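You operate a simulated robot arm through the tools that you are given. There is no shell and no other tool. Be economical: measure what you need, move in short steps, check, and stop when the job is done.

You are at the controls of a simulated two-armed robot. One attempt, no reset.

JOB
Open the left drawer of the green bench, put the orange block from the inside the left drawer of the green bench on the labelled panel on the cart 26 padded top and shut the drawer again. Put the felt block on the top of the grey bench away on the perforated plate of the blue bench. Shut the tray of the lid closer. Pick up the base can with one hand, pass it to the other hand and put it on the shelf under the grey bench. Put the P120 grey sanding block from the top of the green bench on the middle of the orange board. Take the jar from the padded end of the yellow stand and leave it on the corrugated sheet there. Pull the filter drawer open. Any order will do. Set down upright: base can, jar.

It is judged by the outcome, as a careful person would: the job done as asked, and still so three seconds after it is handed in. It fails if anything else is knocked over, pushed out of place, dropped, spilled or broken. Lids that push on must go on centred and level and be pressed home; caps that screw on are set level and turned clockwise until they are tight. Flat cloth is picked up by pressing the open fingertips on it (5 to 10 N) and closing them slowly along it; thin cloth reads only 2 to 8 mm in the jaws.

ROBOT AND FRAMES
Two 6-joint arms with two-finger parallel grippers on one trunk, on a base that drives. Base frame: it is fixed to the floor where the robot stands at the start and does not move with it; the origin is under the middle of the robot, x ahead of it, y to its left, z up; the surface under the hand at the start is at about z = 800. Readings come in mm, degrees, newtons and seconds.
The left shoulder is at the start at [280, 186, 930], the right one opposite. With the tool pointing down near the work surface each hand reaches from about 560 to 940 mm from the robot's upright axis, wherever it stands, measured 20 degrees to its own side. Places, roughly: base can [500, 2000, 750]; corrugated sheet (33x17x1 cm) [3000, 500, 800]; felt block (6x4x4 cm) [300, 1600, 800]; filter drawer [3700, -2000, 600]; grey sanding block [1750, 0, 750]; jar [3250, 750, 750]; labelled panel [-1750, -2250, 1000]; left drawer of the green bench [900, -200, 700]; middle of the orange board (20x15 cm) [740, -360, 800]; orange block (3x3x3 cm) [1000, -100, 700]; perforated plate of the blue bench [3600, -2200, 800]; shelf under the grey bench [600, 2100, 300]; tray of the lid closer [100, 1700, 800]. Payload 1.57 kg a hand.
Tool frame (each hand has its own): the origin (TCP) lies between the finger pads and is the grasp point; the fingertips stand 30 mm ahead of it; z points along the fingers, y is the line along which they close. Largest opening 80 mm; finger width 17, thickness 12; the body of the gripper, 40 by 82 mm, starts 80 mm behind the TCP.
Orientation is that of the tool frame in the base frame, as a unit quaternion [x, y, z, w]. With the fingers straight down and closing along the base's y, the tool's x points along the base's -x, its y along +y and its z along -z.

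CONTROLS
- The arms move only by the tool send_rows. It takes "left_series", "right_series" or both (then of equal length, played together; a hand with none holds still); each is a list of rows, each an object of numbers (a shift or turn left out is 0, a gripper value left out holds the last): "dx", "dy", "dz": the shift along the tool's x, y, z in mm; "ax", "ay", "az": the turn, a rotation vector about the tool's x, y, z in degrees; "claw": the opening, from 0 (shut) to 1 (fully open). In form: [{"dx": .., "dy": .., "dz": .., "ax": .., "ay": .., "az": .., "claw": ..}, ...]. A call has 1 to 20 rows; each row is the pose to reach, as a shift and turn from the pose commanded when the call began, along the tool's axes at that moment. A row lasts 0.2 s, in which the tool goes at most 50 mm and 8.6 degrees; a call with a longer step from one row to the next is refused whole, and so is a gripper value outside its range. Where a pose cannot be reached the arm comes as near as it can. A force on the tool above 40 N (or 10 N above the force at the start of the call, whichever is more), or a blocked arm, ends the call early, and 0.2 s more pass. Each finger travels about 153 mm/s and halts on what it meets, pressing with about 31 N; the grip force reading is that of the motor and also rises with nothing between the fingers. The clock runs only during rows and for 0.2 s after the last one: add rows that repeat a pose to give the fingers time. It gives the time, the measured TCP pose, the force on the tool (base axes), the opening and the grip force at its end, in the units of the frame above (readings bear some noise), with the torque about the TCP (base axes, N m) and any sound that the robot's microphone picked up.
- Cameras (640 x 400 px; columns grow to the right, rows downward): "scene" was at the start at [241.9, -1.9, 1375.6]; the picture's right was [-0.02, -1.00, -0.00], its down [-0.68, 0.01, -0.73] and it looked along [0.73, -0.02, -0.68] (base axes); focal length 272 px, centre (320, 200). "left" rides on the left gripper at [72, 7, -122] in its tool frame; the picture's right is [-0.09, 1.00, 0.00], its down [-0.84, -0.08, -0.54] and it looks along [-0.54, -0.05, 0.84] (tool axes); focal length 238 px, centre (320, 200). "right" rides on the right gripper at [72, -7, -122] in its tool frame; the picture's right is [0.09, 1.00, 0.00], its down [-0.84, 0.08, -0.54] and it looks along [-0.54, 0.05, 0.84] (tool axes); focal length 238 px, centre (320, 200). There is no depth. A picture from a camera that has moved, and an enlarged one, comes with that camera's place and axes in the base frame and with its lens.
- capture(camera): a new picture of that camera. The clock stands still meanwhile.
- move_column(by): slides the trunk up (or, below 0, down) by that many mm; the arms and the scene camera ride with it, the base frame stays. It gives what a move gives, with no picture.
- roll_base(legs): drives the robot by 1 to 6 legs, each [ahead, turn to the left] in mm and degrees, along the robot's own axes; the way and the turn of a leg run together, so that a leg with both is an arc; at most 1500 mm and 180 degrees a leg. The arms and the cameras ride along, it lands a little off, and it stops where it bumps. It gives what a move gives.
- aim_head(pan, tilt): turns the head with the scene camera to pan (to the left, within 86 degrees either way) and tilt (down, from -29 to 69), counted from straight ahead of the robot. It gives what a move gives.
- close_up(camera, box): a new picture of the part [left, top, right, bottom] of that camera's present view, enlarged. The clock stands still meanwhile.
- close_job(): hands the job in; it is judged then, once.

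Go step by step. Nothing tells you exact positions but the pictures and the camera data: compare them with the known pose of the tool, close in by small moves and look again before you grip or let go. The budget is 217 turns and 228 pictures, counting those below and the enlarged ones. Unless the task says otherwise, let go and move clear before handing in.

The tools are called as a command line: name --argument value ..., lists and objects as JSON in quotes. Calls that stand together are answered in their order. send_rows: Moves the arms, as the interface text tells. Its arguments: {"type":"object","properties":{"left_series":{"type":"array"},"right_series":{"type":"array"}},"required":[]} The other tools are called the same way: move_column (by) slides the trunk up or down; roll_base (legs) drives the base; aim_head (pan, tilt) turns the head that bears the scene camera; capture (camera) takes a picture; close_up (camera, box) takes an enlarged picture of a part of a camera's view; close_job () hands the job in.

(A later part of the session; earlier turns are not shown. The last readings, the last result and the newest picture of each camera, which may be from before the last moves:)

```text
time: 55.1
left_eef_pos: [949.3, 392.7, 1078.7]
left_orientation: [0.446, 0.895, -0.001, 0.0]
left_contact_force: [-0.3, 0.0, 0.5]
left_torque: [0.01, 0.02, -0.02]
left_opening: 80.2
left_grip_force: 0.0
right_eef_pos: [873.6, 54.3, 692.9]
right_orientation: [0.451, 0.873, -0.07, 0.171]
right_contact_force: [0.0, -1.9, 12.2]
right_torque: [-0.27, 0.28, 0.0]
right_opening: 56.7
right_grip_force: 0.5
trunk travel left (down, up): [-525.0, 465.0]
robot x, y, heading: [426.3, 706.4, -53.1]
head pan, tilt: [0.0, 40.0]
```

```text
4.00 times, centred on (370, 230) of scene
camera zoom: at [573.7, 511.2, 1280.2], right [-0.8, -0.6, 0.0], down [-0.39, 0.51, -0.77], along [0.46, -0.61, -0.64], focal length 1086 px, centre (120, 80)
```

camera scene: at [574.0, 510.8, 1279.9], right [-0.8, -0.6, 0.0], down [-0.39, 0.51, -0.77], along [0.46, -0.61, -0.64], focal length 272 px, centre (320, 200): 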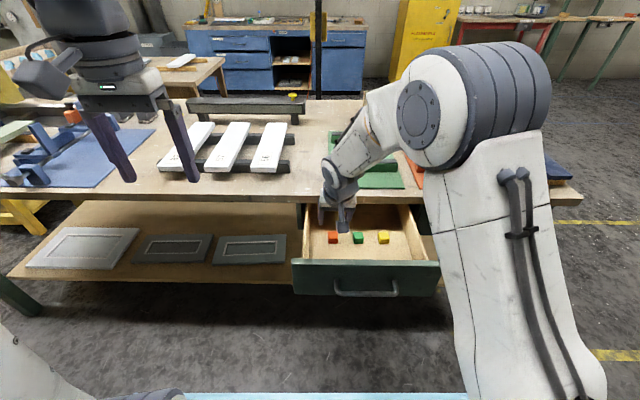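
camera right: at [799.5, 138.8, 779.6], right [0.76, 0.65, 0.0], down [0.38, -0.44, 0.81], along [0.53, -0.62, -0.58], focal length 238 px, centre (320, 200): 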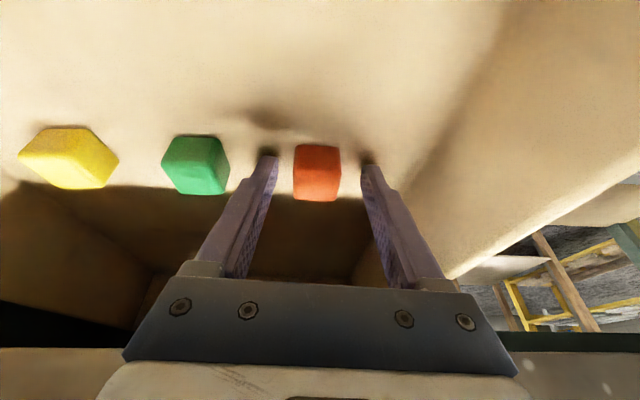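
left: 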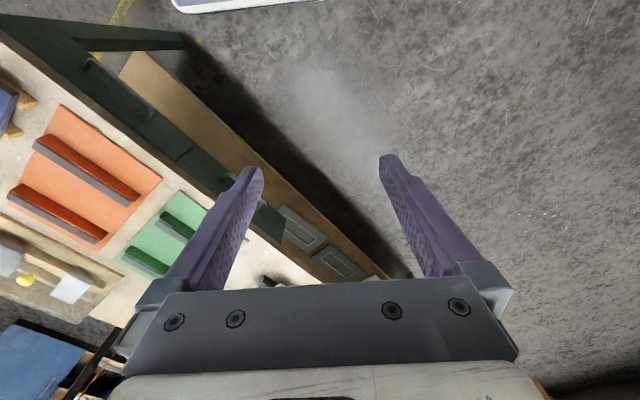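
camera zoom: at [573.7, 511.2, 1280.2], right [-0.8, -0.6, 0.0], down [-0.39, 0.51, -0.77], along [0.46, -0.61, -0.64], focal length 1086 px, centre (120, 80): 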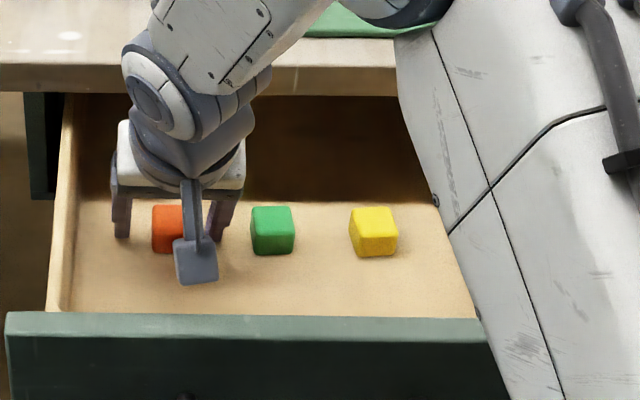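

Tips touch the drawer floor lightly around the block. Raise 2 mm, close, and lift.

send_rows --right_series '[{"dz": -3}, {"dz": -3, "claw": 0.3}, {"dz": -3, "claw": 0.1}, {"dz": -3, "claw": 0}, {"dz": -3, "claw": 0}, {"dz": -3, "claw": 0}]'

send_rows --right_series '[{"dz": -30}, {"dz": -65}, {"dz": -110}, {"dz": -160}, {"dz": -210}, {"dz": -250}, {"dz": -250}]'

capture --camera "right"

capture --camera "scene"

```text
time: 56.5
left_eef_pos: [949.7, 391.7, 1077.9]
left_orientation: [0.446, 0.895, 0.001, -0.001]
left_contact_force: [-0.4, 0.4, -0.5]
left_torque: [-0.01, -0.02, 0.03]
left_opening: 80.0
left_grip_force: 0.0
right_eef_pos: [872.0, 55.9, 694.1]
right_orientation: [0.451, 0.873, -0.07, 0.17]
right_contact_force: [0.2, -0.2, -1.1]
right_torque: [0.01, 0.01, 0.0]
right_opening: 28.3
right_grip_force: 30.8
trunk travel left (down, up): [-525.0, 465.0]
robot x, y, heading: [428.9, 707.0, -53.3]
head pan, tilt: [0.0, 40.0]
```

```text
time: 58.1
left_eef_pos: [948.7, 392.6, 1078.0]
left_orientation: [0.446, 0.895, 0.0, -0.001]
left_contact_force: [-0.3, -0.3, -0.8]
left_torque: [0.01, -0.02, 0.01]
left_opening: 79.8
left_grip_force: 0.2
right_eef_pos: [810.4, 122.9, 923.8]
right_orientation: [0.45, 0.874, -0.07, 0.171]
right_contact_force: [-0.3, 0.0, 0.0]
right_torque: [0.01, 0.02, 0.01]
right_opening: 0.2
right_grip_force: 21.4
trunk travel left (down, up): [-525.0, 465.0]
robot x, y, heading: [429.1, 709.5, -53.1]
head pan, tilt: [0.0, 40.0]
```

```text
196 pictures are left
camera right: at [737.4, 207.6, 1012.2], right [0.76, 0.65, 0.0], down [0.38, -0.44, 0.81], along [0.53, -0.61, -0.59], focal length 238 px, centre (320, 200)
```

right: 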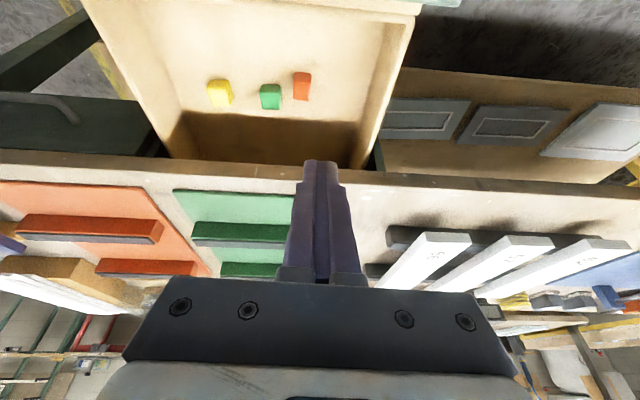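

```text
195 pictures are left
camera scene: at [574.0, 510.9, 1279.9], right [-0.8, -0.6, 0.0], down [-0.39, 0.51, -0.77], along [0.46, -0.61, -0.64], focal length 272 px, centre (320, 200)
```

scene: 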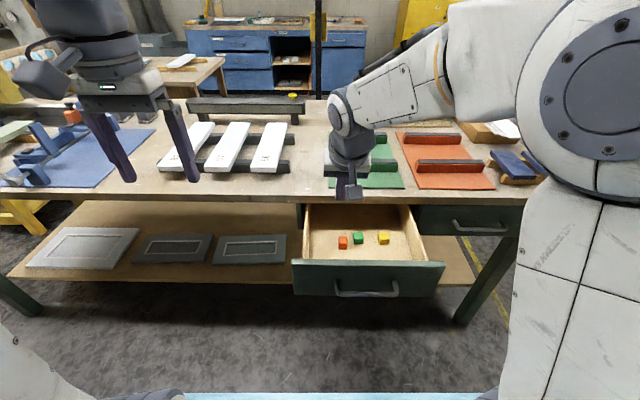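

The block slipped out on lifting and now lies rotated a bit nearer. Let me look closely.

close_up --camera "scene" --box '[310, 215, 410, 277]'

close_up --camera "right" --box '[190, 50, 350, 150]'

```text
6.40 times, centred on (360, 246) of scene
camera zoom: at [574.0, 510.9, 1279.9], right [-0.8, -0.6, 0.0], down [-0.39, 0.51, -0.77], along [0.46, -0.61, -0.64], focal length 1737 px, centre (64, -94)
```

zoom: 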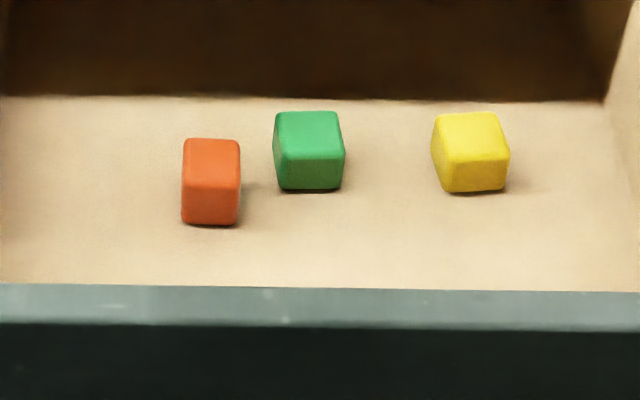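

```text
4.00 times, centred on (270, 100) of right
camera zoom: at [737.4, 207.6, 1012.2], right [0.76, 0.65, 0.0], down [0.38, -0.44, 0.81], along [0.53, -0.61, -0.59], focal length 953 px, centre (520, 600)
```

zoom: 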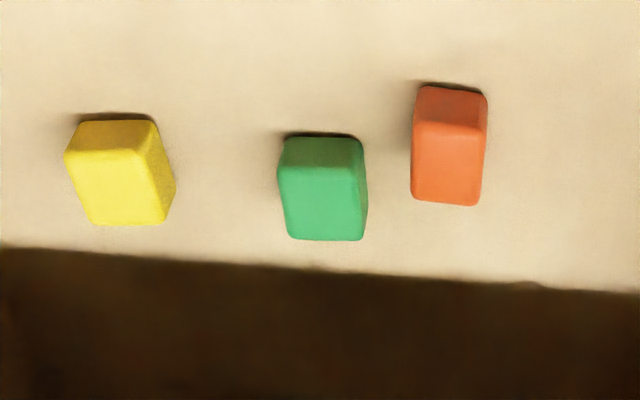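

Refined: the block's centre is at about (835, 55, 679), close beside the green one. Going above it with a narrower opening.

send_rows --right_series '[{"dx": 7, "dy": -7, "claw": 0.48}, {"dx": 17, "dy": -17, "dz": 30}, {"dx": 27, "dy": -27.7, "dz": 70}, {"dx": 27, "dy": -27.7, "dz": 115}, {"dx": 27, "dy": -27.7, "dz": 155}, {"dx": 27, "dy": -27.7, "dz": 185}, {"dx": 27, "dy": -27.7, "dz": 185}]'

close_up --camera "right" --box '[200, 70, 440, 220]'

close_up --camera "scene" --box '[290, 185, 450, 285]'

```text
time: 59.7
left_eef_pos: [950.2, 392.3, 1077.4]
left_orientation: [0.446, 0.895, 0.001, -0.001]
left_contact_force: [-0.1, -0.2, -0.2]
left_torque: [-0.01, 0.01, 0.03]
left_opening: 79.9
left_grip_force: 0.1
right_eef_pos: [817.0, 76.7, 742.2]
right_orientation: [0.451, 0.873, -0.07, 0.17]
right_contact_force: [-0.4, -0.5, -0.1]
right_torque: [0.0, 0.0, 0.0]
right_opening: 38.5
right_grip_force: 0.1
trunk travel left (down, up): [-525.0, 465.0]
robot x, y, heading: [427.2, 709.6, -53.1]
head pan, tilt: [0.0, 40.0]
```

```text
2.67 times, centred on (320, 145) of right
camera zoom: at [744.3, 161.1, 829.1], right [0.76, 0.65, 0.0], down [0.38, -0.44, 0.81], along [0.53, -0.61, -0.59], focal length 636 px, centre (320, 347)
```

zoom: 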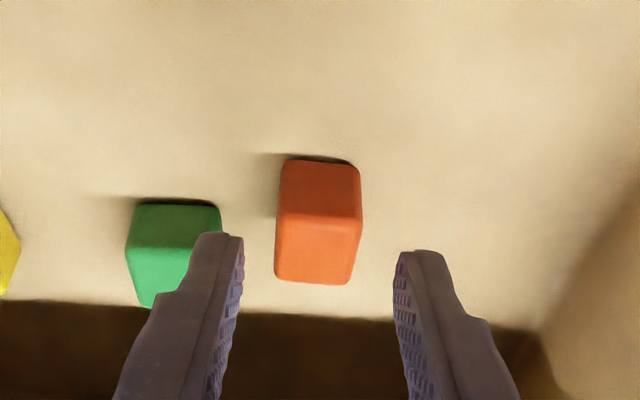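

```text
4.00 times, centred on (370, 235) of scene
camera zoom: at [574.0, 510.8, 1279.9], right [-0.8, -0.6, 0.0], down [-0.39, 0.51, -0.77], along [0.46, -0.61, -0.64], focal length 1086 px, centre (120, 60)
```

zoom: 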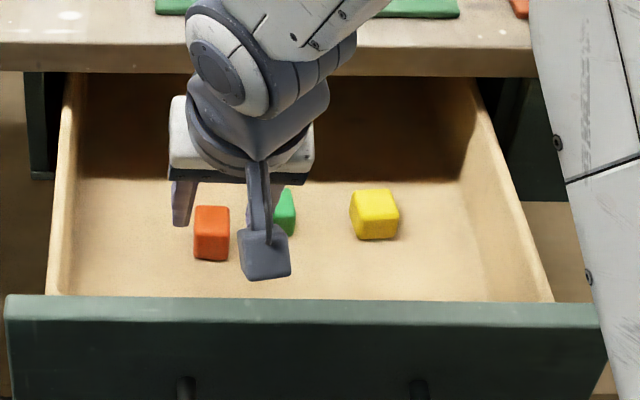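

Aligned. Descend, close gently, and lift slowly straight up.

send_rows --right_series '[{"dz": 15, "dy": 1.5}, {"dz": 30, "dy": 1.5}, {"dz": 42, "dy": 1.5}, {"dz": 51, "dy": 1.5}, {"dz": 51, "dy": 1.5}, {"dz": 51, "dy": 0.5, "claw": 0.4}, {"dz": 51, "dy": 0, "claw": 0.36}, {"dz": 51, "dy": 0, "claw": 0.3}, {"dz": 51, "dy": 0, "claw": 0}, {"dz": 51, "dy": 0, "claw": 0}, {"dz": 51, "dy": 0, "claw": 0}]'

close_up --camera "right" --box '[200, 70, 440, 220]'

send_rows --right_series '[{"dx": -1, "dz": -3}, {"dx": -3, "dz": -8}, {"dx": -6, "dz": -15}, {"dx": -9, "dz": -24}, {"dx": -13, "dz": -35}, {"dx": -18, "dz": -47}, {"dx": -18, "dz": -47}]'

close_up --camera "right" --box '[200, 70, 440, 220]'

```text
time: 62.1
left_eef_pos: [948.9, 392.2, 1078.4]
left_orientation: [0.447, 0.895, 0.0, -0.001]
left_contact_force: [-0.3, -1.0, -0.5]
left_torque: [0.02, 0.01, 0.0]
left_opening: 80.0
left_grip_force: 0.1
right_eef_pos: [830.9, 65.8, 696.9]
right_orientation: [0.45, 0.874, -0.07, 0.17]
right_contact_force: [0.3, -0.5, 0.5]
right_torque: [-0.02, 0.04, 0.0]
right_opening: 24.8
right_grip_force: 31.5
trunk travel left (down, up): [-525.0, 465.0]
robot x, y, heading: [427.0, 709.8, -53.0]
head pan, tilt: [0.0, 40.0]
```

```text
2.67 times, centred on (320, 145) of right
camera zoom: at [757.4, 149.5, 783.8], right [0.76, 0.65, 0.0], down [0.38, -0.44, 0.81], along [0.53, -0.61, -0.59], focal length 636 px, centre (320, 347)
```

zoom: 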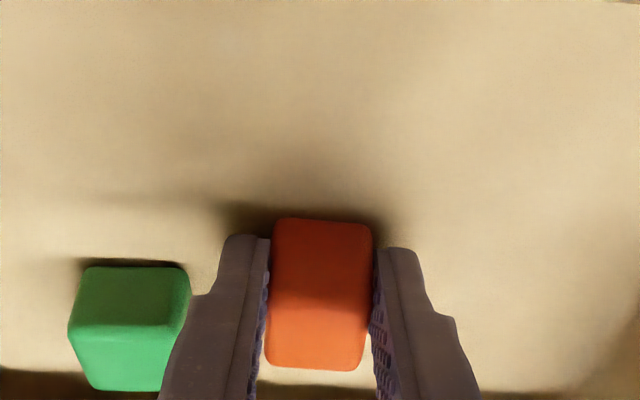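

```text
time: 63.7
left_eef_pos: [949.3, 391.5, 1078.2]
left_orientation: [0.446, 0.895, 0.001, -0.001]
left_contact_force: [-0.3, -0.7, -0.7]
left_torque: [-0.03, 0.03, -0.02]
left_opening: 79.7
left_grip_force: 0.1
right_eef_pos: [828.5, 64.5, 746.5]
right_orientation: [0.45, 0.874, -0.069, 0.17]
right_contact_force: [0.3, -0.8, 0.0]
right_torque: [-0.01, 0.01, 0.0]
right_opening: 24.5
right_grip_force: 30.9
trunk travel left (down, up): [-525.0, 465.0]
robot x, y, heading: [431.3, 709.4, -53.0]
head pan, tilt: [0.0, 40.0]
```

```text
2.67 times, centred on (320, 145) of right
camera zoom: at [755.8, 148.8, 833.2], right [0.76, 0.65, 0.0], down [0.38, -0.44, 0.81], along [0.53, -0.61, -0.59], focal length 636 px, centre (320, 347)
```

zoom: 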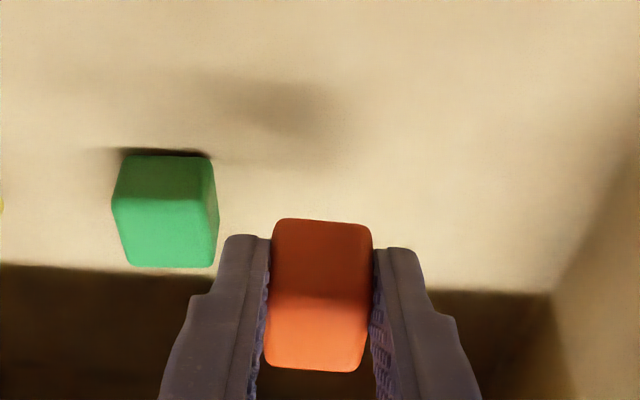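

The block is held firmly. Lift it clear, swing the right hand aside, back off 60 mm, and bring the left hand (closed) toward the drawer handle to push it shut.

send_rows --right_series '[{"dx": -12, "dz": -30}, {"dx": -24, "dz": -62}, {"dx": -36, "dz": -93}, {"dx": -50, "dz": -130}, {"dx": -62, "dz": -165, "dy": -20}, {"dx": -72, "dz": -186, "dy": -55}, {"dx": -72, "dz": -186, "dy": -95}, {"dx": -72, "dz": -186, "dy": -135}, {"dx": -72, "dz": -186, "dy": -175}, {"dx": -72, "dz": -186, "dy": -210}, {"dx": -72, "dz": -186, "dy": -230}, {"dx": -72, "dz": -186, "dy": -230}]'

roll_base --legs '[[-60, 0]]'

send_rows --left_series '[{"dy": -45, "claw": 0}, {"dy": -90}, {"dy": -135}, {"dy": -180}, {"dy": -225}, {"dy": -265}, {"dy": -300}, {"dy": -300, "dz": 45, "dx": -20}, {"dy": -300, "dz": 90, "dx": -42}, {"dy": -300, "dz": 135, "dx": -42}, {"dy": -300, "dz": 180, "dx": -42}, {"dy": -300, "dz": 225, "dx": -42}, {"dy": -300, "dz": 260, "dx": -42}, {"dy": -300, "dz": 260, "dx": -42}]'

capture --camera "scene"

capture --camera "left"

```text
time: 66.3
left_eef_pos: [948.6, 392.9, 1077.5]
left_orientation: [0.446, 0.895, 0.0, -0.001]
left_contact_force: [0.1, 0.2, -0.3]
left_torque: [0.0, 0.0, -0.01]
left_opening: 80.3
left_grip_force: 0.0
right_eef_pos: [637.5, -74.4, 934.9]
right_orientation: [0.45, 0.874, -0.07, 0.17]
right_contact_force: [0.1, -0.4, -0.3]
right_torque: [0.0, 0.03, 0.02]
right_opening: 24.5
right_grip_force: 31.1
trunk travel left (down, up): [-525.0, 465.0]
robot x, y, heading: [425.3, 711.2, -53.0]
head pan, tilt: [0.0, 40.0]
```

```text
time: 67.3
left_eef_pos: [912.9, 440.8, 1077.3]
left_orientation: [0.446, 0.895, 0.0, 0.0]
left_contact_force: [0.0, 0.9, -0.6]
left_torque: [-0.02, -0.01, 0.0]
left_opening: 80.1
left_grip_force: 0.1
right_eef_pos: [601.0, -24.1, 935.9]
right_orientation: [0.45, 0.874, -0.07, 0.17]
right_contact_force: [0.3, 0.6, 0.0]
right_torque: [0.02, 0.01, 0.02]
right_opening: 24.7
right_grip_force: 31.1
trunk travel left (down, up): [-525.0, 465.0]
robot x, y, heading: [391.7, 757.2, -53.4]
head pan, tilt: [0.0, 40.0]
```

```text
time: 70.3
left_eef_pos: [696.8, 225.2, 817.0]
left_orientation: [0.446, 0.895, 0.0, 0.0]
left_contact_force: [0.6, -0.3, -0.3]
left_torque: [0.0, -0.01, 0.0]
left_opening: 0.0
left_grip_force: 21.1
right_eef_pos: [601.5, -25.1, 934.7]
right_orientation: [0.451, 0.874, -0.07, 0.169]
right_contact_force: [-0.4, -0.4, -0.2]
right_torque: [-0.01, 0.0, 0.01]
right_opening: 24.9
right_grip_force: 31.3
trunk travel left (down, up): [-525.0, 465.0]
robot x, y, heading: [393.4, 755.5, -53.2]
head pan, tilt: [0.0, 40.0]
```

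```text
188 pictures are left
camera scene: at [537.6, 559.4, 1279.9], right [-0.8, -0.6, 0.0], down [-0.39, 0.51, -0.77], along [0.46, -0.61, -0.64], focal length 272 px, centre (320, 200)
```

scene: 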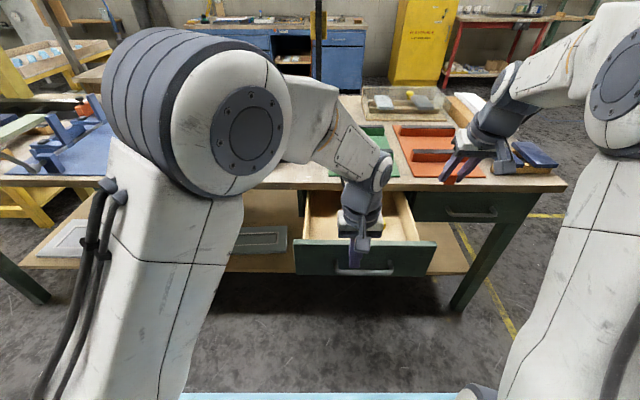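

```text
187 pictures are left
camera left: at [659.8, 286.0, 939.2], right [0.85, 0.53, 0.0], down [0.44, -0.72, 0.54], along [0.28, -0.46, -0.84], focal length 238 px, centre (320, 200)
```

left: 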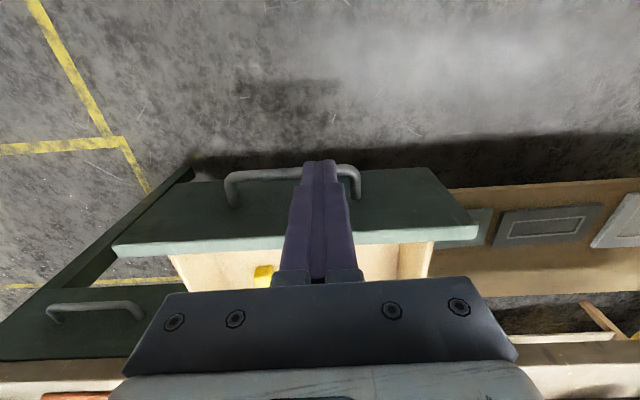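

The left fingers hang 45 mm in front of the bar. Lower 102 mm and push the drawer shut.

send_rows --left_series '[{"dz": 35}, {"dz": 70}, {"dz": 102}, {"dz": 102, "dx": -20}, {"dz": 102, "dx": -40}, {"dz": 102, "dx": -60}, {"dz": 102, "dx": -80}, {"dz": 102, "dx": -100}, {"dz": 102, "dx": -120}, {"dz": 102, "dx": -140}, {"dz": 102, "dx": -160}, {"dz": 102, "dx": -180}, {"dz": 102, "dx": -200}, {"dz": 102, "dx": -220}, {"dz": 102, "dx": -235}, {"dz": 102, "dx": -245}, {"dz": 102, "dx": -252}, {"dz": 102, "dx": -258}]'

capture --camera "left"

close_up --camera "scene" --box '[270, 140, 510, 290]'

```text
time: 74.1
left_eef_pos: [848.7, 35.4, 715.5]
left_orientation: [0.446, 0.895, 0.0, -0.001]
left_contact_force: [-1.1, 1.1, -0.7]
left_torque: [0.03, 0.01, 0.02]
left_opening: 0.0
left_grip_force: 21.6
left hand out of reach, approached as far as the arm can: row 16, 17, 18
right_eef_pos: [601.2, -24.8, 934.8]
right_orientation: [0.451, 0.874, -0.07, 0.17]
right_contact_force: [-0.2, 0.3, 0.1]
right_torque: [0.01, 0.01, 0.0]
right_opening: 24.2
right_grip_force: 30.9
trunk travel left (down, up): [-525.0, 465.0]
robot x, y, heading: [387.8, 756.5, -52.9]
head pan, tilt: [0.0, 40.0]
```

```text
186 pictures are left
camera left: at [809.6, 96.8, 838.0], right [0.85, 0.53, 0.0], down [0.44, -0.72, 0.54], along [0.28, -0.46, -0.84], focal length 238 px, centre (320, 200)
```

left: 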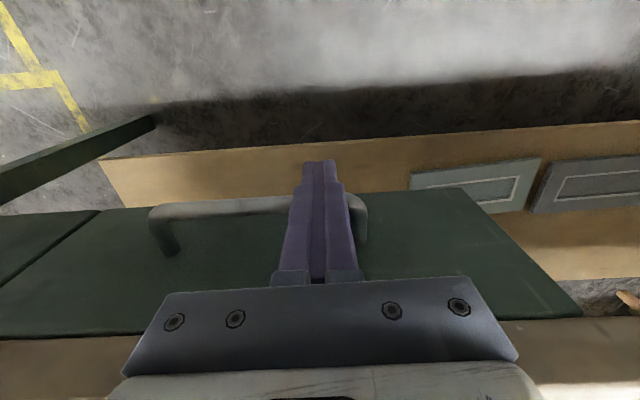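

```text
2.67 times, centred on (390, 215) of scene
camera zoom: at [537.6, 559.4, 1279.9], right [-0.8, -0.6, 0.0], down [-0.39, 0.51, -0.77], along [0.46, -0.61, -0.64], focal length 724 px, centre (133, 160)
```

zoom: 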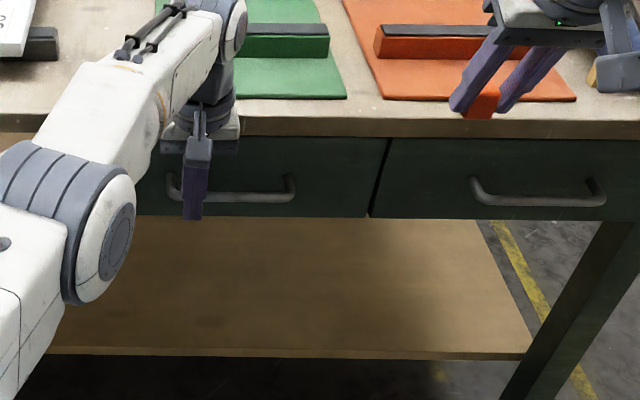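

The drawer looks nearly shut, at reach limit. I'll step back a little, drive closer, and give a final push until force says it's home.

send_rows --left_series '[{"dx": 25}, {"dx": 50}, {"dx": 50}]'

roll_base --legs '[[45, 0]]'

send_rows --left_series '[{"dx": -5}, {"dx": -8}, {"dx": -11}, {"dx": -14}, {"dx": -17}, {"dx": -20}, {"dx": -23}, {"dx": -26}]'

capture --camera "left"

```text
time: 74.9
left_eef_pos: [818.6, 76.7, 717.1]
left_orientation: [0.446, 0.895, 0.0, 0.0]
left_contact_force: [-0.1, 0.2, 0.2]
left_torque: [-0.02, 0.03, -0.01]
left_opening: 0.1
left_grip_force: 21.4
right_eef_pos: [601.7, -25.1, 936.1]
right_orientation: [0.451, 0.873, -0.07, 0.17]
right_contact_force: [0.0, 0.2, 0.3]
right_torque: [0.02, 0.03, 0.02]
right_opening: 24.5
right_grip_force: 31.0
trunk travel left (down, up): [-525.0, 465.0]
robot x, y, heading: [391.6, 755.1, -53.1]
head pan, tilt: [0.0, 40.0]
```

```text
time: 75.8
left_eef_pos: [846.2, 39.3, 716.7]
left_orientation: [0.446, 0.895, 0.001, 0.0]
left_contact_force: [0.3, -0.6, 0.1]
left_torque: [0.0, 0.03, -0.02]
left_opening: 0.0
left_grip_force: 21.2
right_eef_pos: [628.1, -62.5, 935.4]
right_orientation: [0.451, 0.874, -0.07, 0.17]
right_contact_force: [-0.3, 0.3, 0.1]
right_torque: [0.01, 0.03, 0.0]
right_opening: 24.7
right_grip_force: 31.2
trunk travel left (down, up): [-525.0, 465.0]
robot x, y, heading: [418.1, 722.5, -53.4]
head pan, tilt: [0.0, 40.0]
```

```text
time: 76.7
left_eef_pos: [848.0, 36.4, 716.1]
left_orientation: [0.447, 0.895, 0.007, -0.008]
left_contact_force: [-3.3, 6.4, 4.0]
left_torque: [0.04, 0.0, 0.0]
left_opening: 0.0
left_grip_force: 21.3
right_eef_pos: [629.4, -61.2, 934.5]
right_orientation: [0.45, 0.874, -0.07, 0.17]
right_contact_force: [0.1, -0.3, 0.0]
right_torque: [0.03, 0.02, 0.02]
right_opening: 24.8
right_grip_force: 30.9
trunk travel left (down, up): [-525.0, 465.0]
robot x, y, heading: [420.1, 722.8, -53.1]
head pan, tilt: [0.0, 40.0]
stopped in row 4 (left hand): the force on the tool passed its limit at 44 N (the readings are from after the stop); the commanded pose is now the measured one
```

```text
184 pictures are left
camera left: at [811.3, 94.9, 839.4], right [0.85, 0.52, 0.0], down [0.44, -0.73, 0.52], along [0.28, -0.45, -0.85], focal length 238 px, centre (320, 200)
```

left: 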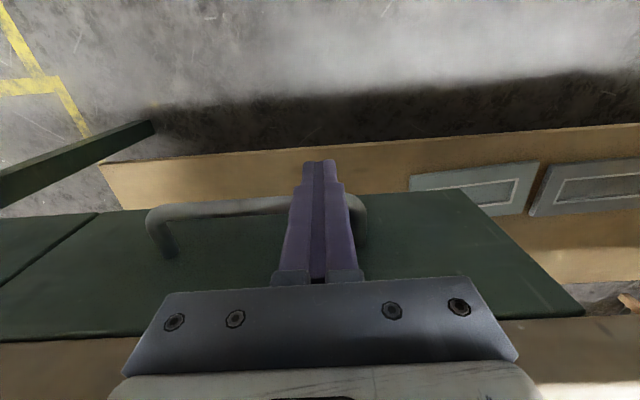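

The push met a firm 44 N stop, so the drawer is shut. Retract the left hand, then drive along the bench towards the sanding blocks.

send_rows --left_series '[{"dx": 40}, {"dx": 80}, {"dx": 100, "dz": -40}, {"dx": 100, "dz": -90, "dy": 20}, {"dx": 100, "dz": -140, "dy": 60}, {"dx": 100, "dz": -190, "dy": 105}, {"dx": 100, "dz": -230, "dy": 150}, {"dx": 100, "dz": -270, "dy": 195}, {"dx": 100, "dz": -290, "dy": 240}, {"dx": 100, "dz": -290, "dy": 285}, {"dx": 100, "dz": -290, "dy": 310}]'

roll_base --legs '[[0, 90], [650, 0], [0, -90]]'

aim_head --pan 0 --tilt 30

capture --camera "scene"

```text
refused: row 4 steps farther than a row can; nothing moved
```

```text
time: 88.0
left_eef_pos: [1377.5, 456.2, 716.1]
left_orientation: [0.435, 0.9, 0.006, -0.008]
left_contact_force: [0.3, 0.0, -0.2]
left_torque: [0.02, 0.01, 0.01]
left_opening: 0.0
left_grip_force: 21.1
right_eef_pos: [1159.1, 353.1, 935.9]
right_orientation: [0.438, 0.88, -0.068, 0.172]
right_contact_force: [0.0, -0.1, 0.3]
right_torque: [0.01, -0.01, 0.02]
right_opening: 24.6
right_grip_force: 31.4
trunk travel left (down, up): [-525.0, 465.0]
robot x, y, heading: [931.9, 1128.8, -51.7]
head pan, tilt: [0.0, 40.0]
```

```text
time: 88.8
left_eef_pos: [1378.2, 455.6, 716.0]
left_orientation: [0.435, 0.9, 0.006, -0.008]
left_contact_force: [-0.1, -0.7, -0.5]
left_torque: [-0.02, -0.04, -0.02]
left_opening: 0.0
left_grip_force: 21.4
right_eef_pos: [1160.3, 352.9, 935.0]
right_orientation: [0.438, 0.88, -0.067, 0.171]
right_contact_force: [-0.9, 0.5, 0.0]
right_torque: [0.02, -0.02, 0.02]
right_opening: 24.5
right_grip_force: 30.7
trunk travel left (down, up): [-525.0, 465.0]
robot x, y, heading: [927.9, 1128.8, -51.4]
head pan, tilt: [0.0, 30.0]
```

```text
183 pictures are left
camera scene: at [1084.3, 931.2, 1295.2], right [-0.78, -0.62, 0.0], down [-0.31, 0.39, -0.87], along [0.54, -0.68, -0.5], focal length 272 px, centre (320, 200)
```

scene: 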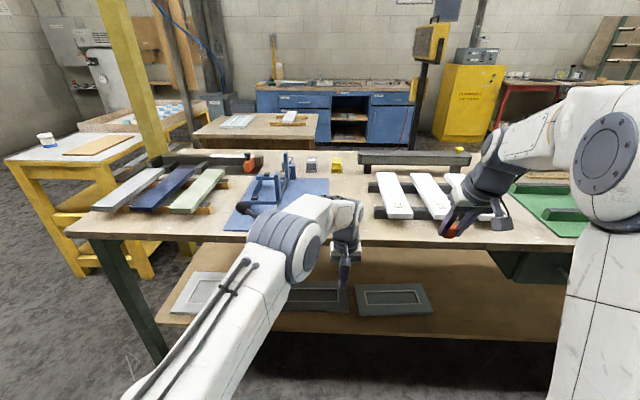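

The arm retract was refused (step too long) but the swing cleared. Now zoom on the sanding blocks.

close_up --camera "scene" --box '[230, 135, 390, 235]'

send_rows --left_series '[{"dx": 40}, {"dx": 80}, {"dx": 100, "dz": -40}, {"dx": 100, "dz": -85}, {"dx": 100, "dz": -130, "dy": 20}, {"dx": 100, "dz": -170, "dy": 45}, {"dx": 100, "dz": -210, "dy": 70}, {"dx": 100, "dz": -250, "dy": 100}, {"dx": 100, "dz": -290, "dy": 125}, {"dx": 100, "dz": -310, "dy": 165}, {"dx": 100, "dz": -310, "dy": 210}, {"dx": 100, "dz": -310, "dy": 250}]'

capture --camera "scene"

close_up --camera "scene" --box '[250, 135, 350, 197]'

```text
4.00 times, centred on (310, 185) of scene
camera zoom: at [1084.3, 931.2, 1295.2], right [-0.78, -0.62, 0.0], down [-0.31, 0.39, -0.87], along [0.54, -0.68, -0.5], focal length 1086 px, centre (360, 260)
```

zoom: 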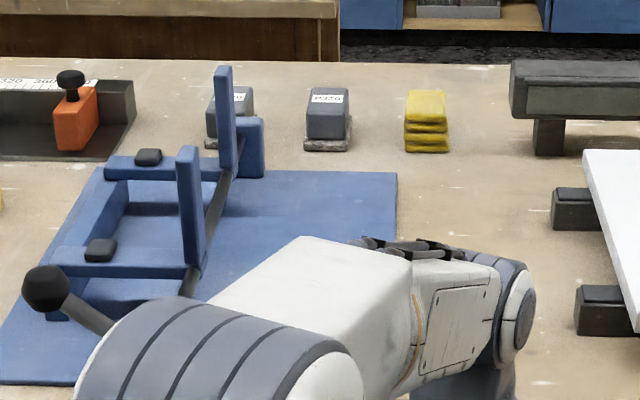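

```text
time: 91.3
left_eef_pos: [1513.2, 682.6, 1029.5]
left_orientation: [0.436, 0.9, 0.006, -0.008]
left_contact_force: [0.5, 0.3, 0.3]
left_torque: [0.02, -0.05, -0.03]
left_opening: 0.0
left_grip_force: 21.6
right_eef_pos: [1160.9, 352.8, 935.8]
right_orientation: [0.439, 0.879, -0.068, 0.171]
right_contact_force: [-0.6, -0.9, -0.5]
right_torque: [0.03, 0.01, 0.02]
right_opening: 24.6
right_grip_force: 30.7
trunk travel left (down, up): [-525.0, 465.0]
robot x, y, heading: [930.3, 1130.8, -51.6]
head pan, tilt: [0.0, 30.0]
```

```text
181 pictures are left
camera scene: at [1084.1, 931.1, 1295.2], right [-0.78, -0.62, 0.0], down [-0.31, 0.39, -0.87], along [0.54, -0.68, -0.5], focal length 272 px, centre (320, 200)
```

scene: 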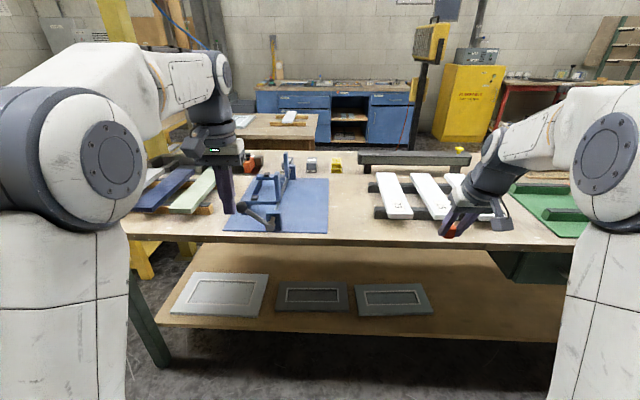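

```text
6.40 times, centred on (300, 166) of scene
camera zoom: at [1084.1, 931.1, 1295.2], right [-0.78, -0.62, 0.0], down [-0.31, 0.39, -0.87], along [0.54, -0.68, -0.5], focal length 1737 px, centre (448, 418)
```

zoom: 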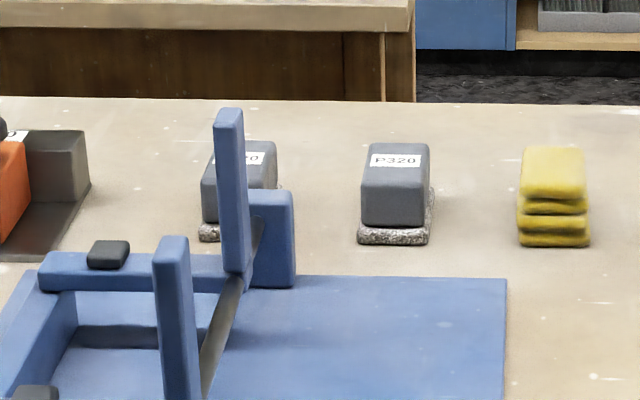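

The left grey block must be P120 (the other reads P320), and it's best reached from behind the bench with the right hand. So first I'll deliver the orange block; driving toward cart 26.

roll_base --legs '[[0, -91], [1450, 0], [0, 23]]'

aim_head --pan 0 --tilt 15

capture --camera "scene"

```text
time: 103.9
left_eef_pos: [-415.9, -532.1, 1028.3]
left_orientation: [0.858, 0.514, 0.009, -0.004]
left_contact_force: [0.1, 0.2, 0.6]
left_torque: [0.0, 0.04, 0.03]
left_opening: 0.1
left_grip_force: 21.3
right_eef_pos: [-864.5, -332.0, 934.7]
right_orientation: [0.851, 0.493, -0.151, 0.097]
right_contact_force: [-0.7, 0.5, -0.2]
right_torque: [0.0, -0.01, -0.01]
right_opening: 24.6
right_grip_force: 31.1
trunk travel left (down, up): [-525.0, 465.0]
robot x, y, heading: [-239.3, 180.7, -118.3]
head pan, tilt: [0.0, 30.0]
stopped in leg 3: the force on the tool passed its limit at 52 N (the readings are from after the stop); the commanded pose is now the measured one
```

```text
time: 104.6
left_eef_pos: [-416.6, -534.6, 1028.2]
left_orientation: [0.858, 0.513, 0.009, -0.004]
left_contact_force: [-0.4, -0.3, 0.0]
left_torque: [0.02, 0.04, 0.02]
left_opening: 0.0
left_grip_force: 21.1
right_eef_pos: [-865.7, -332.8, 935.2]
right_orientation: [0.851, 0.493, -0.152, 0.098]
right_contact_force: [-1.2, 1.5, -0.6]
right_torque: [0.05, 0.06, -0.07]
right_opening: 24.9
right_grip_force: 31.4
trunk travel left (down, up): [-525.0, 465.0]
robot x, y, heading: [-236.8, 177.8, -118.7]
head pan, tilt: [0.0, 15.0]
```

```text
179 pictures are left
camera scene: at [-358.8, -45.1, 1319.4], right [-0.88, 0.47, 0.0], down [0.12, 0.23, -0.97], along [-0.46, -0.85, -0.26], focal length 272 px, centre (320, 200)
```

scene: 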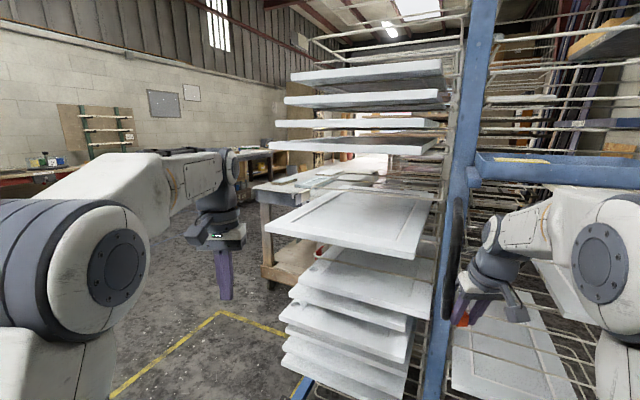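

The right hand brushed a drying rack on the last turn. Check the grip and contact before backing out.

capture --camera "right"

close_up --camera "scene" --box '[400, 160, 600, 350]'

```text
178 pictures are left
camera right: at [-817.5, -232.8, 1022.7], right [0.91, -0.42, -0.02], down [-0.24, -0.54, 0.8], along [-0.35, -0.73, -0.59], focal length 238 px, centre (320, 200)
```

right: 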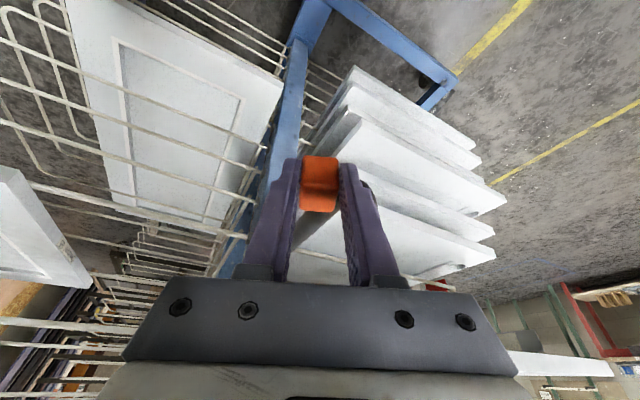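

```text
2.11 times, centred on (500, 255) of scene
camera zoom: at [-358.8, -45.1, 1319.4], right [-0.88, 0.47, 0.0], down [0.12, 0.23, -0.97], along [-0.46, -0.85, -0.26], focal length 572 px, centre (-59, 84)
```

zoom: 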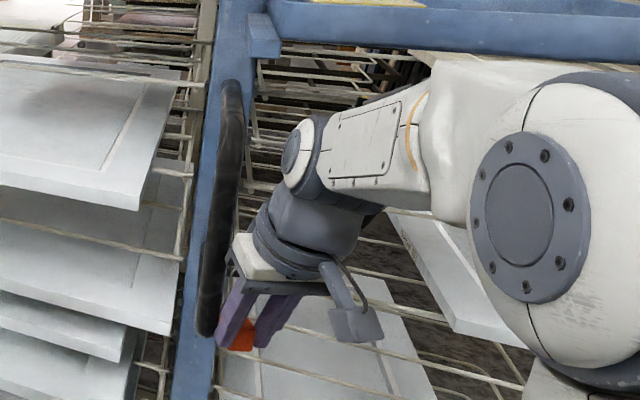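

Only the finger touched the rack's post; the block is secure. Back straight out, tuck the right hand inward, and go around the rack's left side.

roll_base --legs '[[-300, 0]]'

send_rows --right_series '[{"dy": 40}, {"dy": 80}, {"dy": 120}, {"dy": 150}]'

roll_base --legs '[[0, 33], [1450, 0]]'

aim_head --pan -55 --tilt 15

capture --camera "scene"

aim_head --pan -10 --tilt 15

capture --camera "scene"

```text
time: 106.7
left_eef_pos: [-266.5, -262.5, 1028.9]
left_orientation: [0.856, 0.517, 0.01, -0.003]
left_contact_force: [1.1, 0.6, -0.5]
left_torque: [-0.03, 0.0, 0.01]
left_opening: 0.2
left_grip_force: 21.3
right_eef_pos: [-715.4, -65.3, 934.9]
right_orientation: [0.849, 0.496, -0.152, 0.098]
right_contact_force: [0.1, -0.3, 0.6]
right_torque: [0.01, -0.03, 0.01]
right_opening: 24.7
right_grip_force: 30.7
trunk travel left (down, up): [-525.0, 465.0]
robot x, y, heading: [-94.0, 449.6, -118.0]
head pan, tilt: [0.0, 15.0]
```

```text
time: 107.7
left_eef_pos: [-267.2, -262.0, 1029.1]
left_orientation: [0.856, 0.516, 0.009, -0.002]
left_contact_force: [0.5, -0.2, 0.6]
left_torque: [0.05, -0.02, 0.01]
left_opening: 0.0
left_grip_force: 21.6
right_eef_pos: [-586.7, -137.8, 936.5]
right_orientation: [0.85, 0.496, -0.152, 0.098]
right_contact_force: [0.3, -0.6, -0.5]
right_torque: [0.03, -0.02, 0.01]
right_opening: 24.8
right_grip_force: 31.4
trunk travel left (down, up): [-525.0, 465.0]
robot x, y, heading: [-92.7, 452.1, -118.0]
head pan, tilt: [0.0, 15.0]
```

```text
time: 116.5
left_eef_pos: [198.5, -1698.8, 1028.9]
left_orientation: [0.694, 0.72, 0.008, -0.006]
left_contact_force: [0.1, 1.1, 0.1]
left_torque: [0.01, -0.02, 0.02]
left_opening: 0.2
left_grip_force: 21.4
right_eef_pos: [-142.0, -1751.2, 936.5]
right_orientation: [0.692, 0.699, -0.12, 0.134]
right_contact_force: [0.4, 0.4, -0.7]
right_torque: [-0.02, 0.0, 0.0]
right_opening: 24.6
right_grip_force: 30.7
trunk travel left (down, up): [-525.0, 465.0]
robot x, y, heading: [-10.0, -994.1, -87.7]
head pan, tilt: [0.0, 15.0]
```

```text
time: 117.7
left_eef_pos: [198.2, -1699.7, 1028.5]
left_orientation: [0.693, 0.721, 0.009, -0.005]
left_contact_force: [-0.2, 0.5, -0.4]
left_torque: [-0.01, 0.01, 0.0]
left_opening: 0.0
left_grip_force: 21.7
right_eef_pos: [-141.7, -1750.9, 936.1]
right_orientation: [0.692, 0.699, -0.119, 0.135]
right_contact_force: [0.2, 0.7, 0.6]
right_torque: [-0.03, -0.03, 0.01]
right_opening: 24.7
right_grip_force: 30.6
trunk travel left (down, up): [-525.0, 465.0]
robot x, y, heading: [-8.3, -995.6, -87.6]
head pan, tilt: [-55.0, 15.0]
```

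```text
176 pictures are left
camera scene: at [-76.7, -1212.5, 1319.4], right [-0.61, 0.8, 0.0], down [0.21, 0.16, -0.97], along [-0.77, -0.58, -0.26], focal length 272 px, centre (320, 200)
```

scene: 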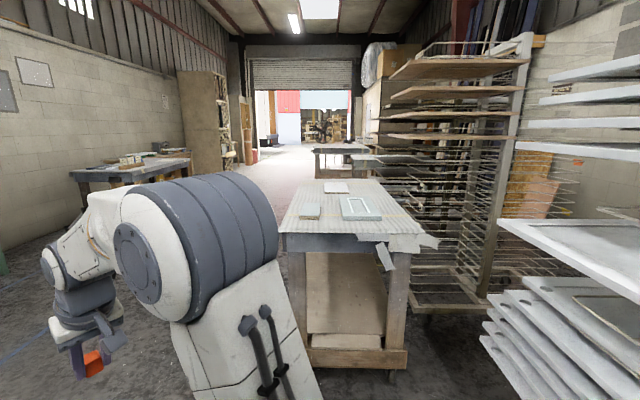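

```text
time: 118.8
left_eef_pos: [198.0, -1700.0, 1029.6]
left_orientation: [0.693, 0.721, 0.009, -0.006]
left_contact_force: [0.5, -0.3, 0.5]
left_torque: [0.01, -0.01, 0.01]
left_opening: 0.1
left_grip_force: 21.6
right_eef_pos: [-141.0, -1752.0, 936.9]
right_orientation: [0.692, 0.699, -0.121, 0.136]
right_contact_force: [0.5, 0.5, -0.4]
right_torque: [-0.01, 0.01, 0.02]
right_opening: 24.9
right_grip_force: 31.4
trunk travel left (down, up): [-525.0, 465.0]
robot x, y, heading: [-5.5, -992.0, -87.7]
head pan, tilt: [-10.0, 15.0]
```

```text
175 pictures are left
camera scene: at [-15.1, -1248.5, 1319.4], right [-0.99, 0.14, 0.0], down [0.04, 0.26, -0.97], along [-0.13, -0.96, -0.26], focal length 272 px, centre (320, 200)
```

scene: 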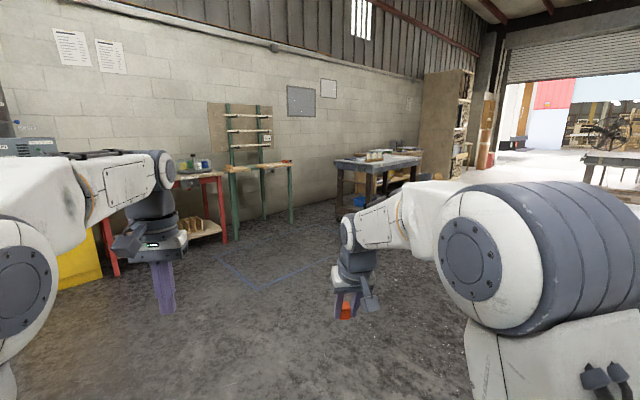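

The cart ahead right with a ribbed padded top is likely cart 26. Zooming in on it.

aim_head --pan -55 --tilt 15

close_up --camera "scene" --box '[260, 130, 460, 255]'

```text
time: 120.0
left_eef_pos: [197.9, -1699.4, 1028.4]
left_orientation: [0.694, 0.72, 0.009, -0.005]
left_contact_force: [0.7, 0.6, 0.8]
left_torque: [0.0, 0.02, 0.02]
left_opening: 0.0
left_grip_force: 21.9
right_eef_pos: [-141.5, -1750.9, 935.9]
right_orientation: [0.693, 0.698, -0.121, 0.135]
right_contact_force: [0.7, -0.3, -1.0]
right_torque: [0.01, 0.05, 0.01]
right_opening: 24.4
right_grip_force: 30.9
trunk travel left (down, up): [-525.0, 465.0]
robot x, y, heading: [-7.6, -997.9, -87.5]
head pan, tilt: [-55.0, 15.0]
```

```text
3.20 times, centred on (360, 192) of scene
camera zoom: at [-76.7, -1212.5, 1319.4], right [-0.61, 0.8, 0.0], down [0.21, 0.16, -0.97], along [-0.77, -0.58, -0.26], focal length 869 px, centre (192, 224)
```

zoom: 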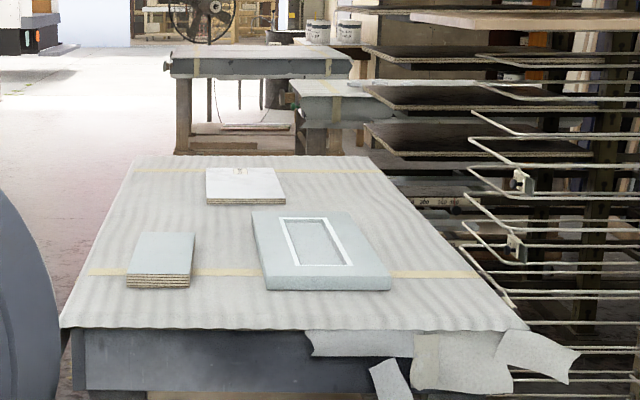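

There are three panels on the cart; the far white one seems to carry a label. I'll drive around the cart's left side, stopping partway to look.

roll_base --legs '[[0, -15.5], [1500, 0], [247, 0], [0, -58.8]]'

aim_head --pan -30 --tilt 25

capture --camera "scene"

```text
time: 132.2
left_eef_pos: [-966.9, -3090.9, 1028.4]
left_orientation: [0.984, 0.176, 0.01, 0.001]
left_contact_force: [0.7, 0.0, 0.2]
left_torque: [0.01, 0.01, 0.01]
left_opening: 0.0
left_grip_force: 21.4
right_eef_pos: [-1120.1, -2783.8, 936.5]
right_orientation: [0.971, 0.158, -0.177, 0.038]
right_contact_force: [0.0, -0.3, 0.0]
right_torque: [0.01, 0.0, 0.0]
right_opening: 24.7
right_grip_force: 31.1
trunk travel left (down, up): [-525.0, 465.0]
robot x, y, heading: [-361.6, -2675.4, -159.7]
head pan, tilt: [-55.0, 15.0]
```

```text
time: 133.1
left_eef_pos: [-965.3, -3091.3, 1029.8]
left_orientation: [0.985, 0.175, 0.01, 0.001]
left_contact_force: [-0.5, 0.4, 0.4]
left_torque: [0.02, 0.01, 0.0]
left_opening: 0.0
left_grip_force: 21.5
right_eef_pos: [-1119.3, -2783.3, 936.3]
right_orientation: [0.971, 0.158, -0.177, 0.038]
right_contact_force: [-0.6, 0.0, 0.0]
right_torque: [-0.03, 0.02, -0.01]
right_opening: 24.7
right_grip_force: 31.3
trunk travel left (down, up): [-525.0, 465.0]
robot x, y, heading: [-359.1, -2675.1, -159.9]
head pan, tilt: [-30.0, 25.0]
```

```text
173 pictures are left
camera scene: at [-601.4, -2718.4, 1303.2], right [0.17, 0.98, 0.0], down [0.42, -0.07, -0.91], along [-0.89, 0.16, -0.42], focal length 272 px, centre (320, 200)
```

scene: 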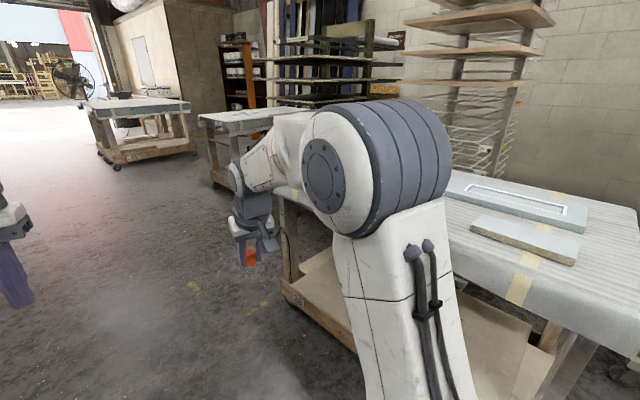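

Continue alongside the cart and turn to face it.

roll_base --legs '[[0, -1.4], [1230, 0], [0, -78.3]]'

aim_head --pan 0 --tilt 35

capture --camera "scene"

```text
time: 143.0
left_eef_pos: [-2041.4, -2555.0, 1029.3]
left_orientation: [0.87, -0.493, 0.007, 0.008]
left_contact_force: [0.5, -0.6, 0.0]
left_torque: [-0.01, -0.02, -0.02]
left_opening: 0.0
left_grip_force: 21.6
right_eef_pos: [-1768.7, -2345.3, 937.1]
right_orientation: [0.849, -0.497, -0.16, -0.083]
right_contact_force: [0.2, 0.5, 0.0]
right_torque: [0.0, 0.02, -0.01]
right_opening: 24.4
right_grip_force: 31.4
trunk travel left (down, up): [-525.0, 465.0]
robot x, y, heading: [-1521.9, -3075.4, 121.2]
head pan, tilt: [-30.0, 25.0]
```

```text
time: 143.9
left_eef_pos: [-2041.8, -2555.8, 1028.1]
left_orientation: [0.87, -0.493, 0.007, 0.007]
left_contact_force: [0.1, 0.4, 0.1]
left_torque: [0.0, -0.01, -0.01]
left_opening: 0.0
left_grip_force: 21.2
right_eef_pos: [-1768.4, -2346.1, 936.1]
right_orientation: [0.849, -0.497, -0.16, -0.084]
right_contact_force: [-0.2, 0.7, 1.3]
right_torque: [-0.02, -0.01, 0.0]
right_opening: 24.4
right_grip_force: 31.6
trunk travel left (down, up): [-525.0, 465.0]
robot x, y, heading: [-1525.3, -3075.3, 120.8]
head pan, tilt: [0.0, 35.0]
```

```text
172 pictures are left
camera scene: at [-1651.3, -2861.9, 1287.5], right [0.86, 0.51, 0.0], down [0.29, -0.49, -0.82], along [-0.42, 0.7, -0.57], focal length 272 px, centre (320, 200)
```

scene: 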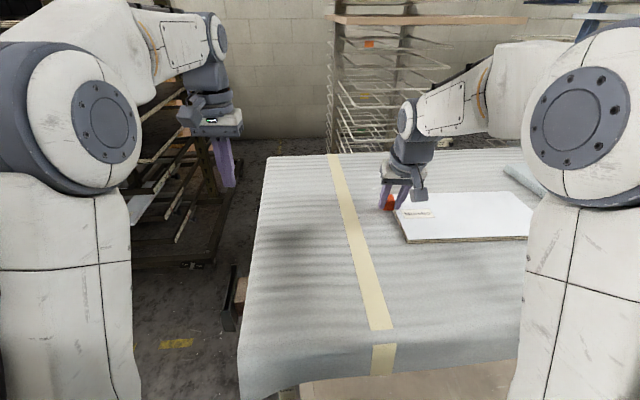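

The white panel bears a label. Zooming on it.

close_up --camera "scene" --box '[360, 150, 560, 275]'

aim_head --pan -45 --tilt 35

capture --camera "scene"

capture --camera "right"

```text
3.20 times, centred on (460, 212) of scene
camera zoom: at [-1651.3, -2861.9, 1287.5], right [0.86, 0.51, 0.0], down [0.29, -0.49, -0.82], along [-0.42, 0.7, -0.57], focal length 869 px, centre (-128, 160)
```

zoom: 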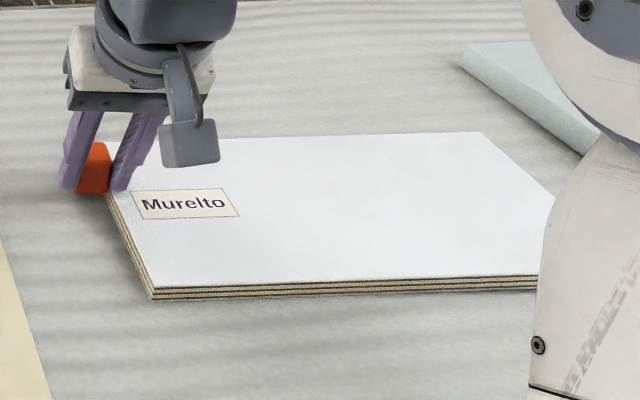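

```text
time: 145.1
left_eef_pos: [-2040.6, -2555.9, 1028.5]
left_orientation: [0.87, -0.493, 0.008, 0.007]
left_contact_force: [0.5, -0.2, -0.5]
left_torque: [-0.01, -0.01, -0.01]
left_opening: 0.0
left_grip_force: 21.5
right_eef_pos: [-1769.9, -2346.2, 936.1]
right_orientation: [0.849, -0.496, -0.16, -0.083]
right_contact_force: [-0.3, -0.3, 0.6]
right_torque: [0.0, -0.02, -0.02]
right_opening: 24.7
right_grip_force: 30.9
trunk travel left (down, up): [-525.0, 465.0]
robot x, y, heading: [-1519.2, -3073.5, 120.7]
head pan, tilt: [-45.0, 35.0]
```

```text
170 pictures are left
camera scene: at [-1584.7, -2852.2, 1287.4], right [0.97, -0.24, 0.0], down [-0.14, -0.56, -0.82], along [0.2, 0.79, -0.57], focal length 272 px, centre (320, 200)
```

scene: 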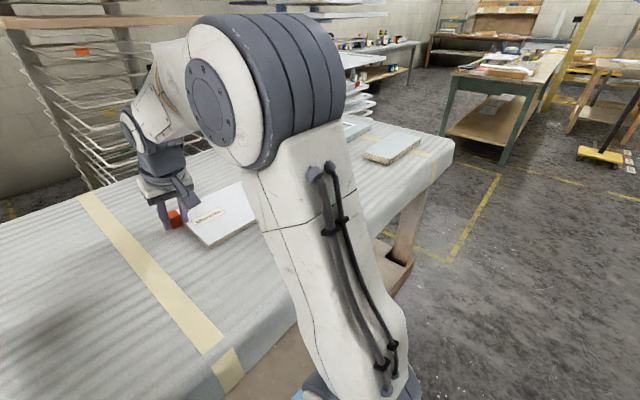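

```text
169 pictures are left
camera right: at [-1707.9, -2438.6, 1023.9], right [-0.82, -0.57, -0.02], down [-0.35, 0.48, 0.8], along [-0.45, 0.67, -0.59], focal length 238 px, centre (320, 200)
```

right: 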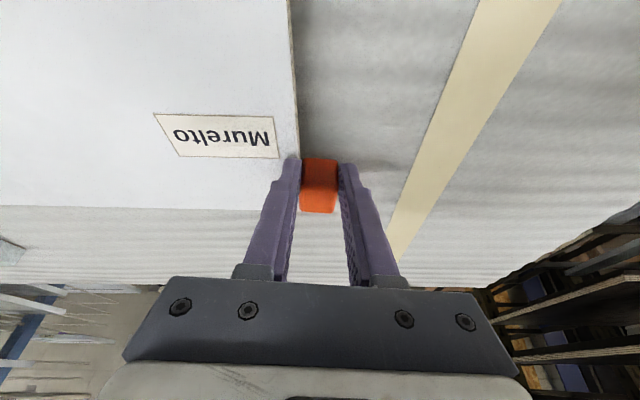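

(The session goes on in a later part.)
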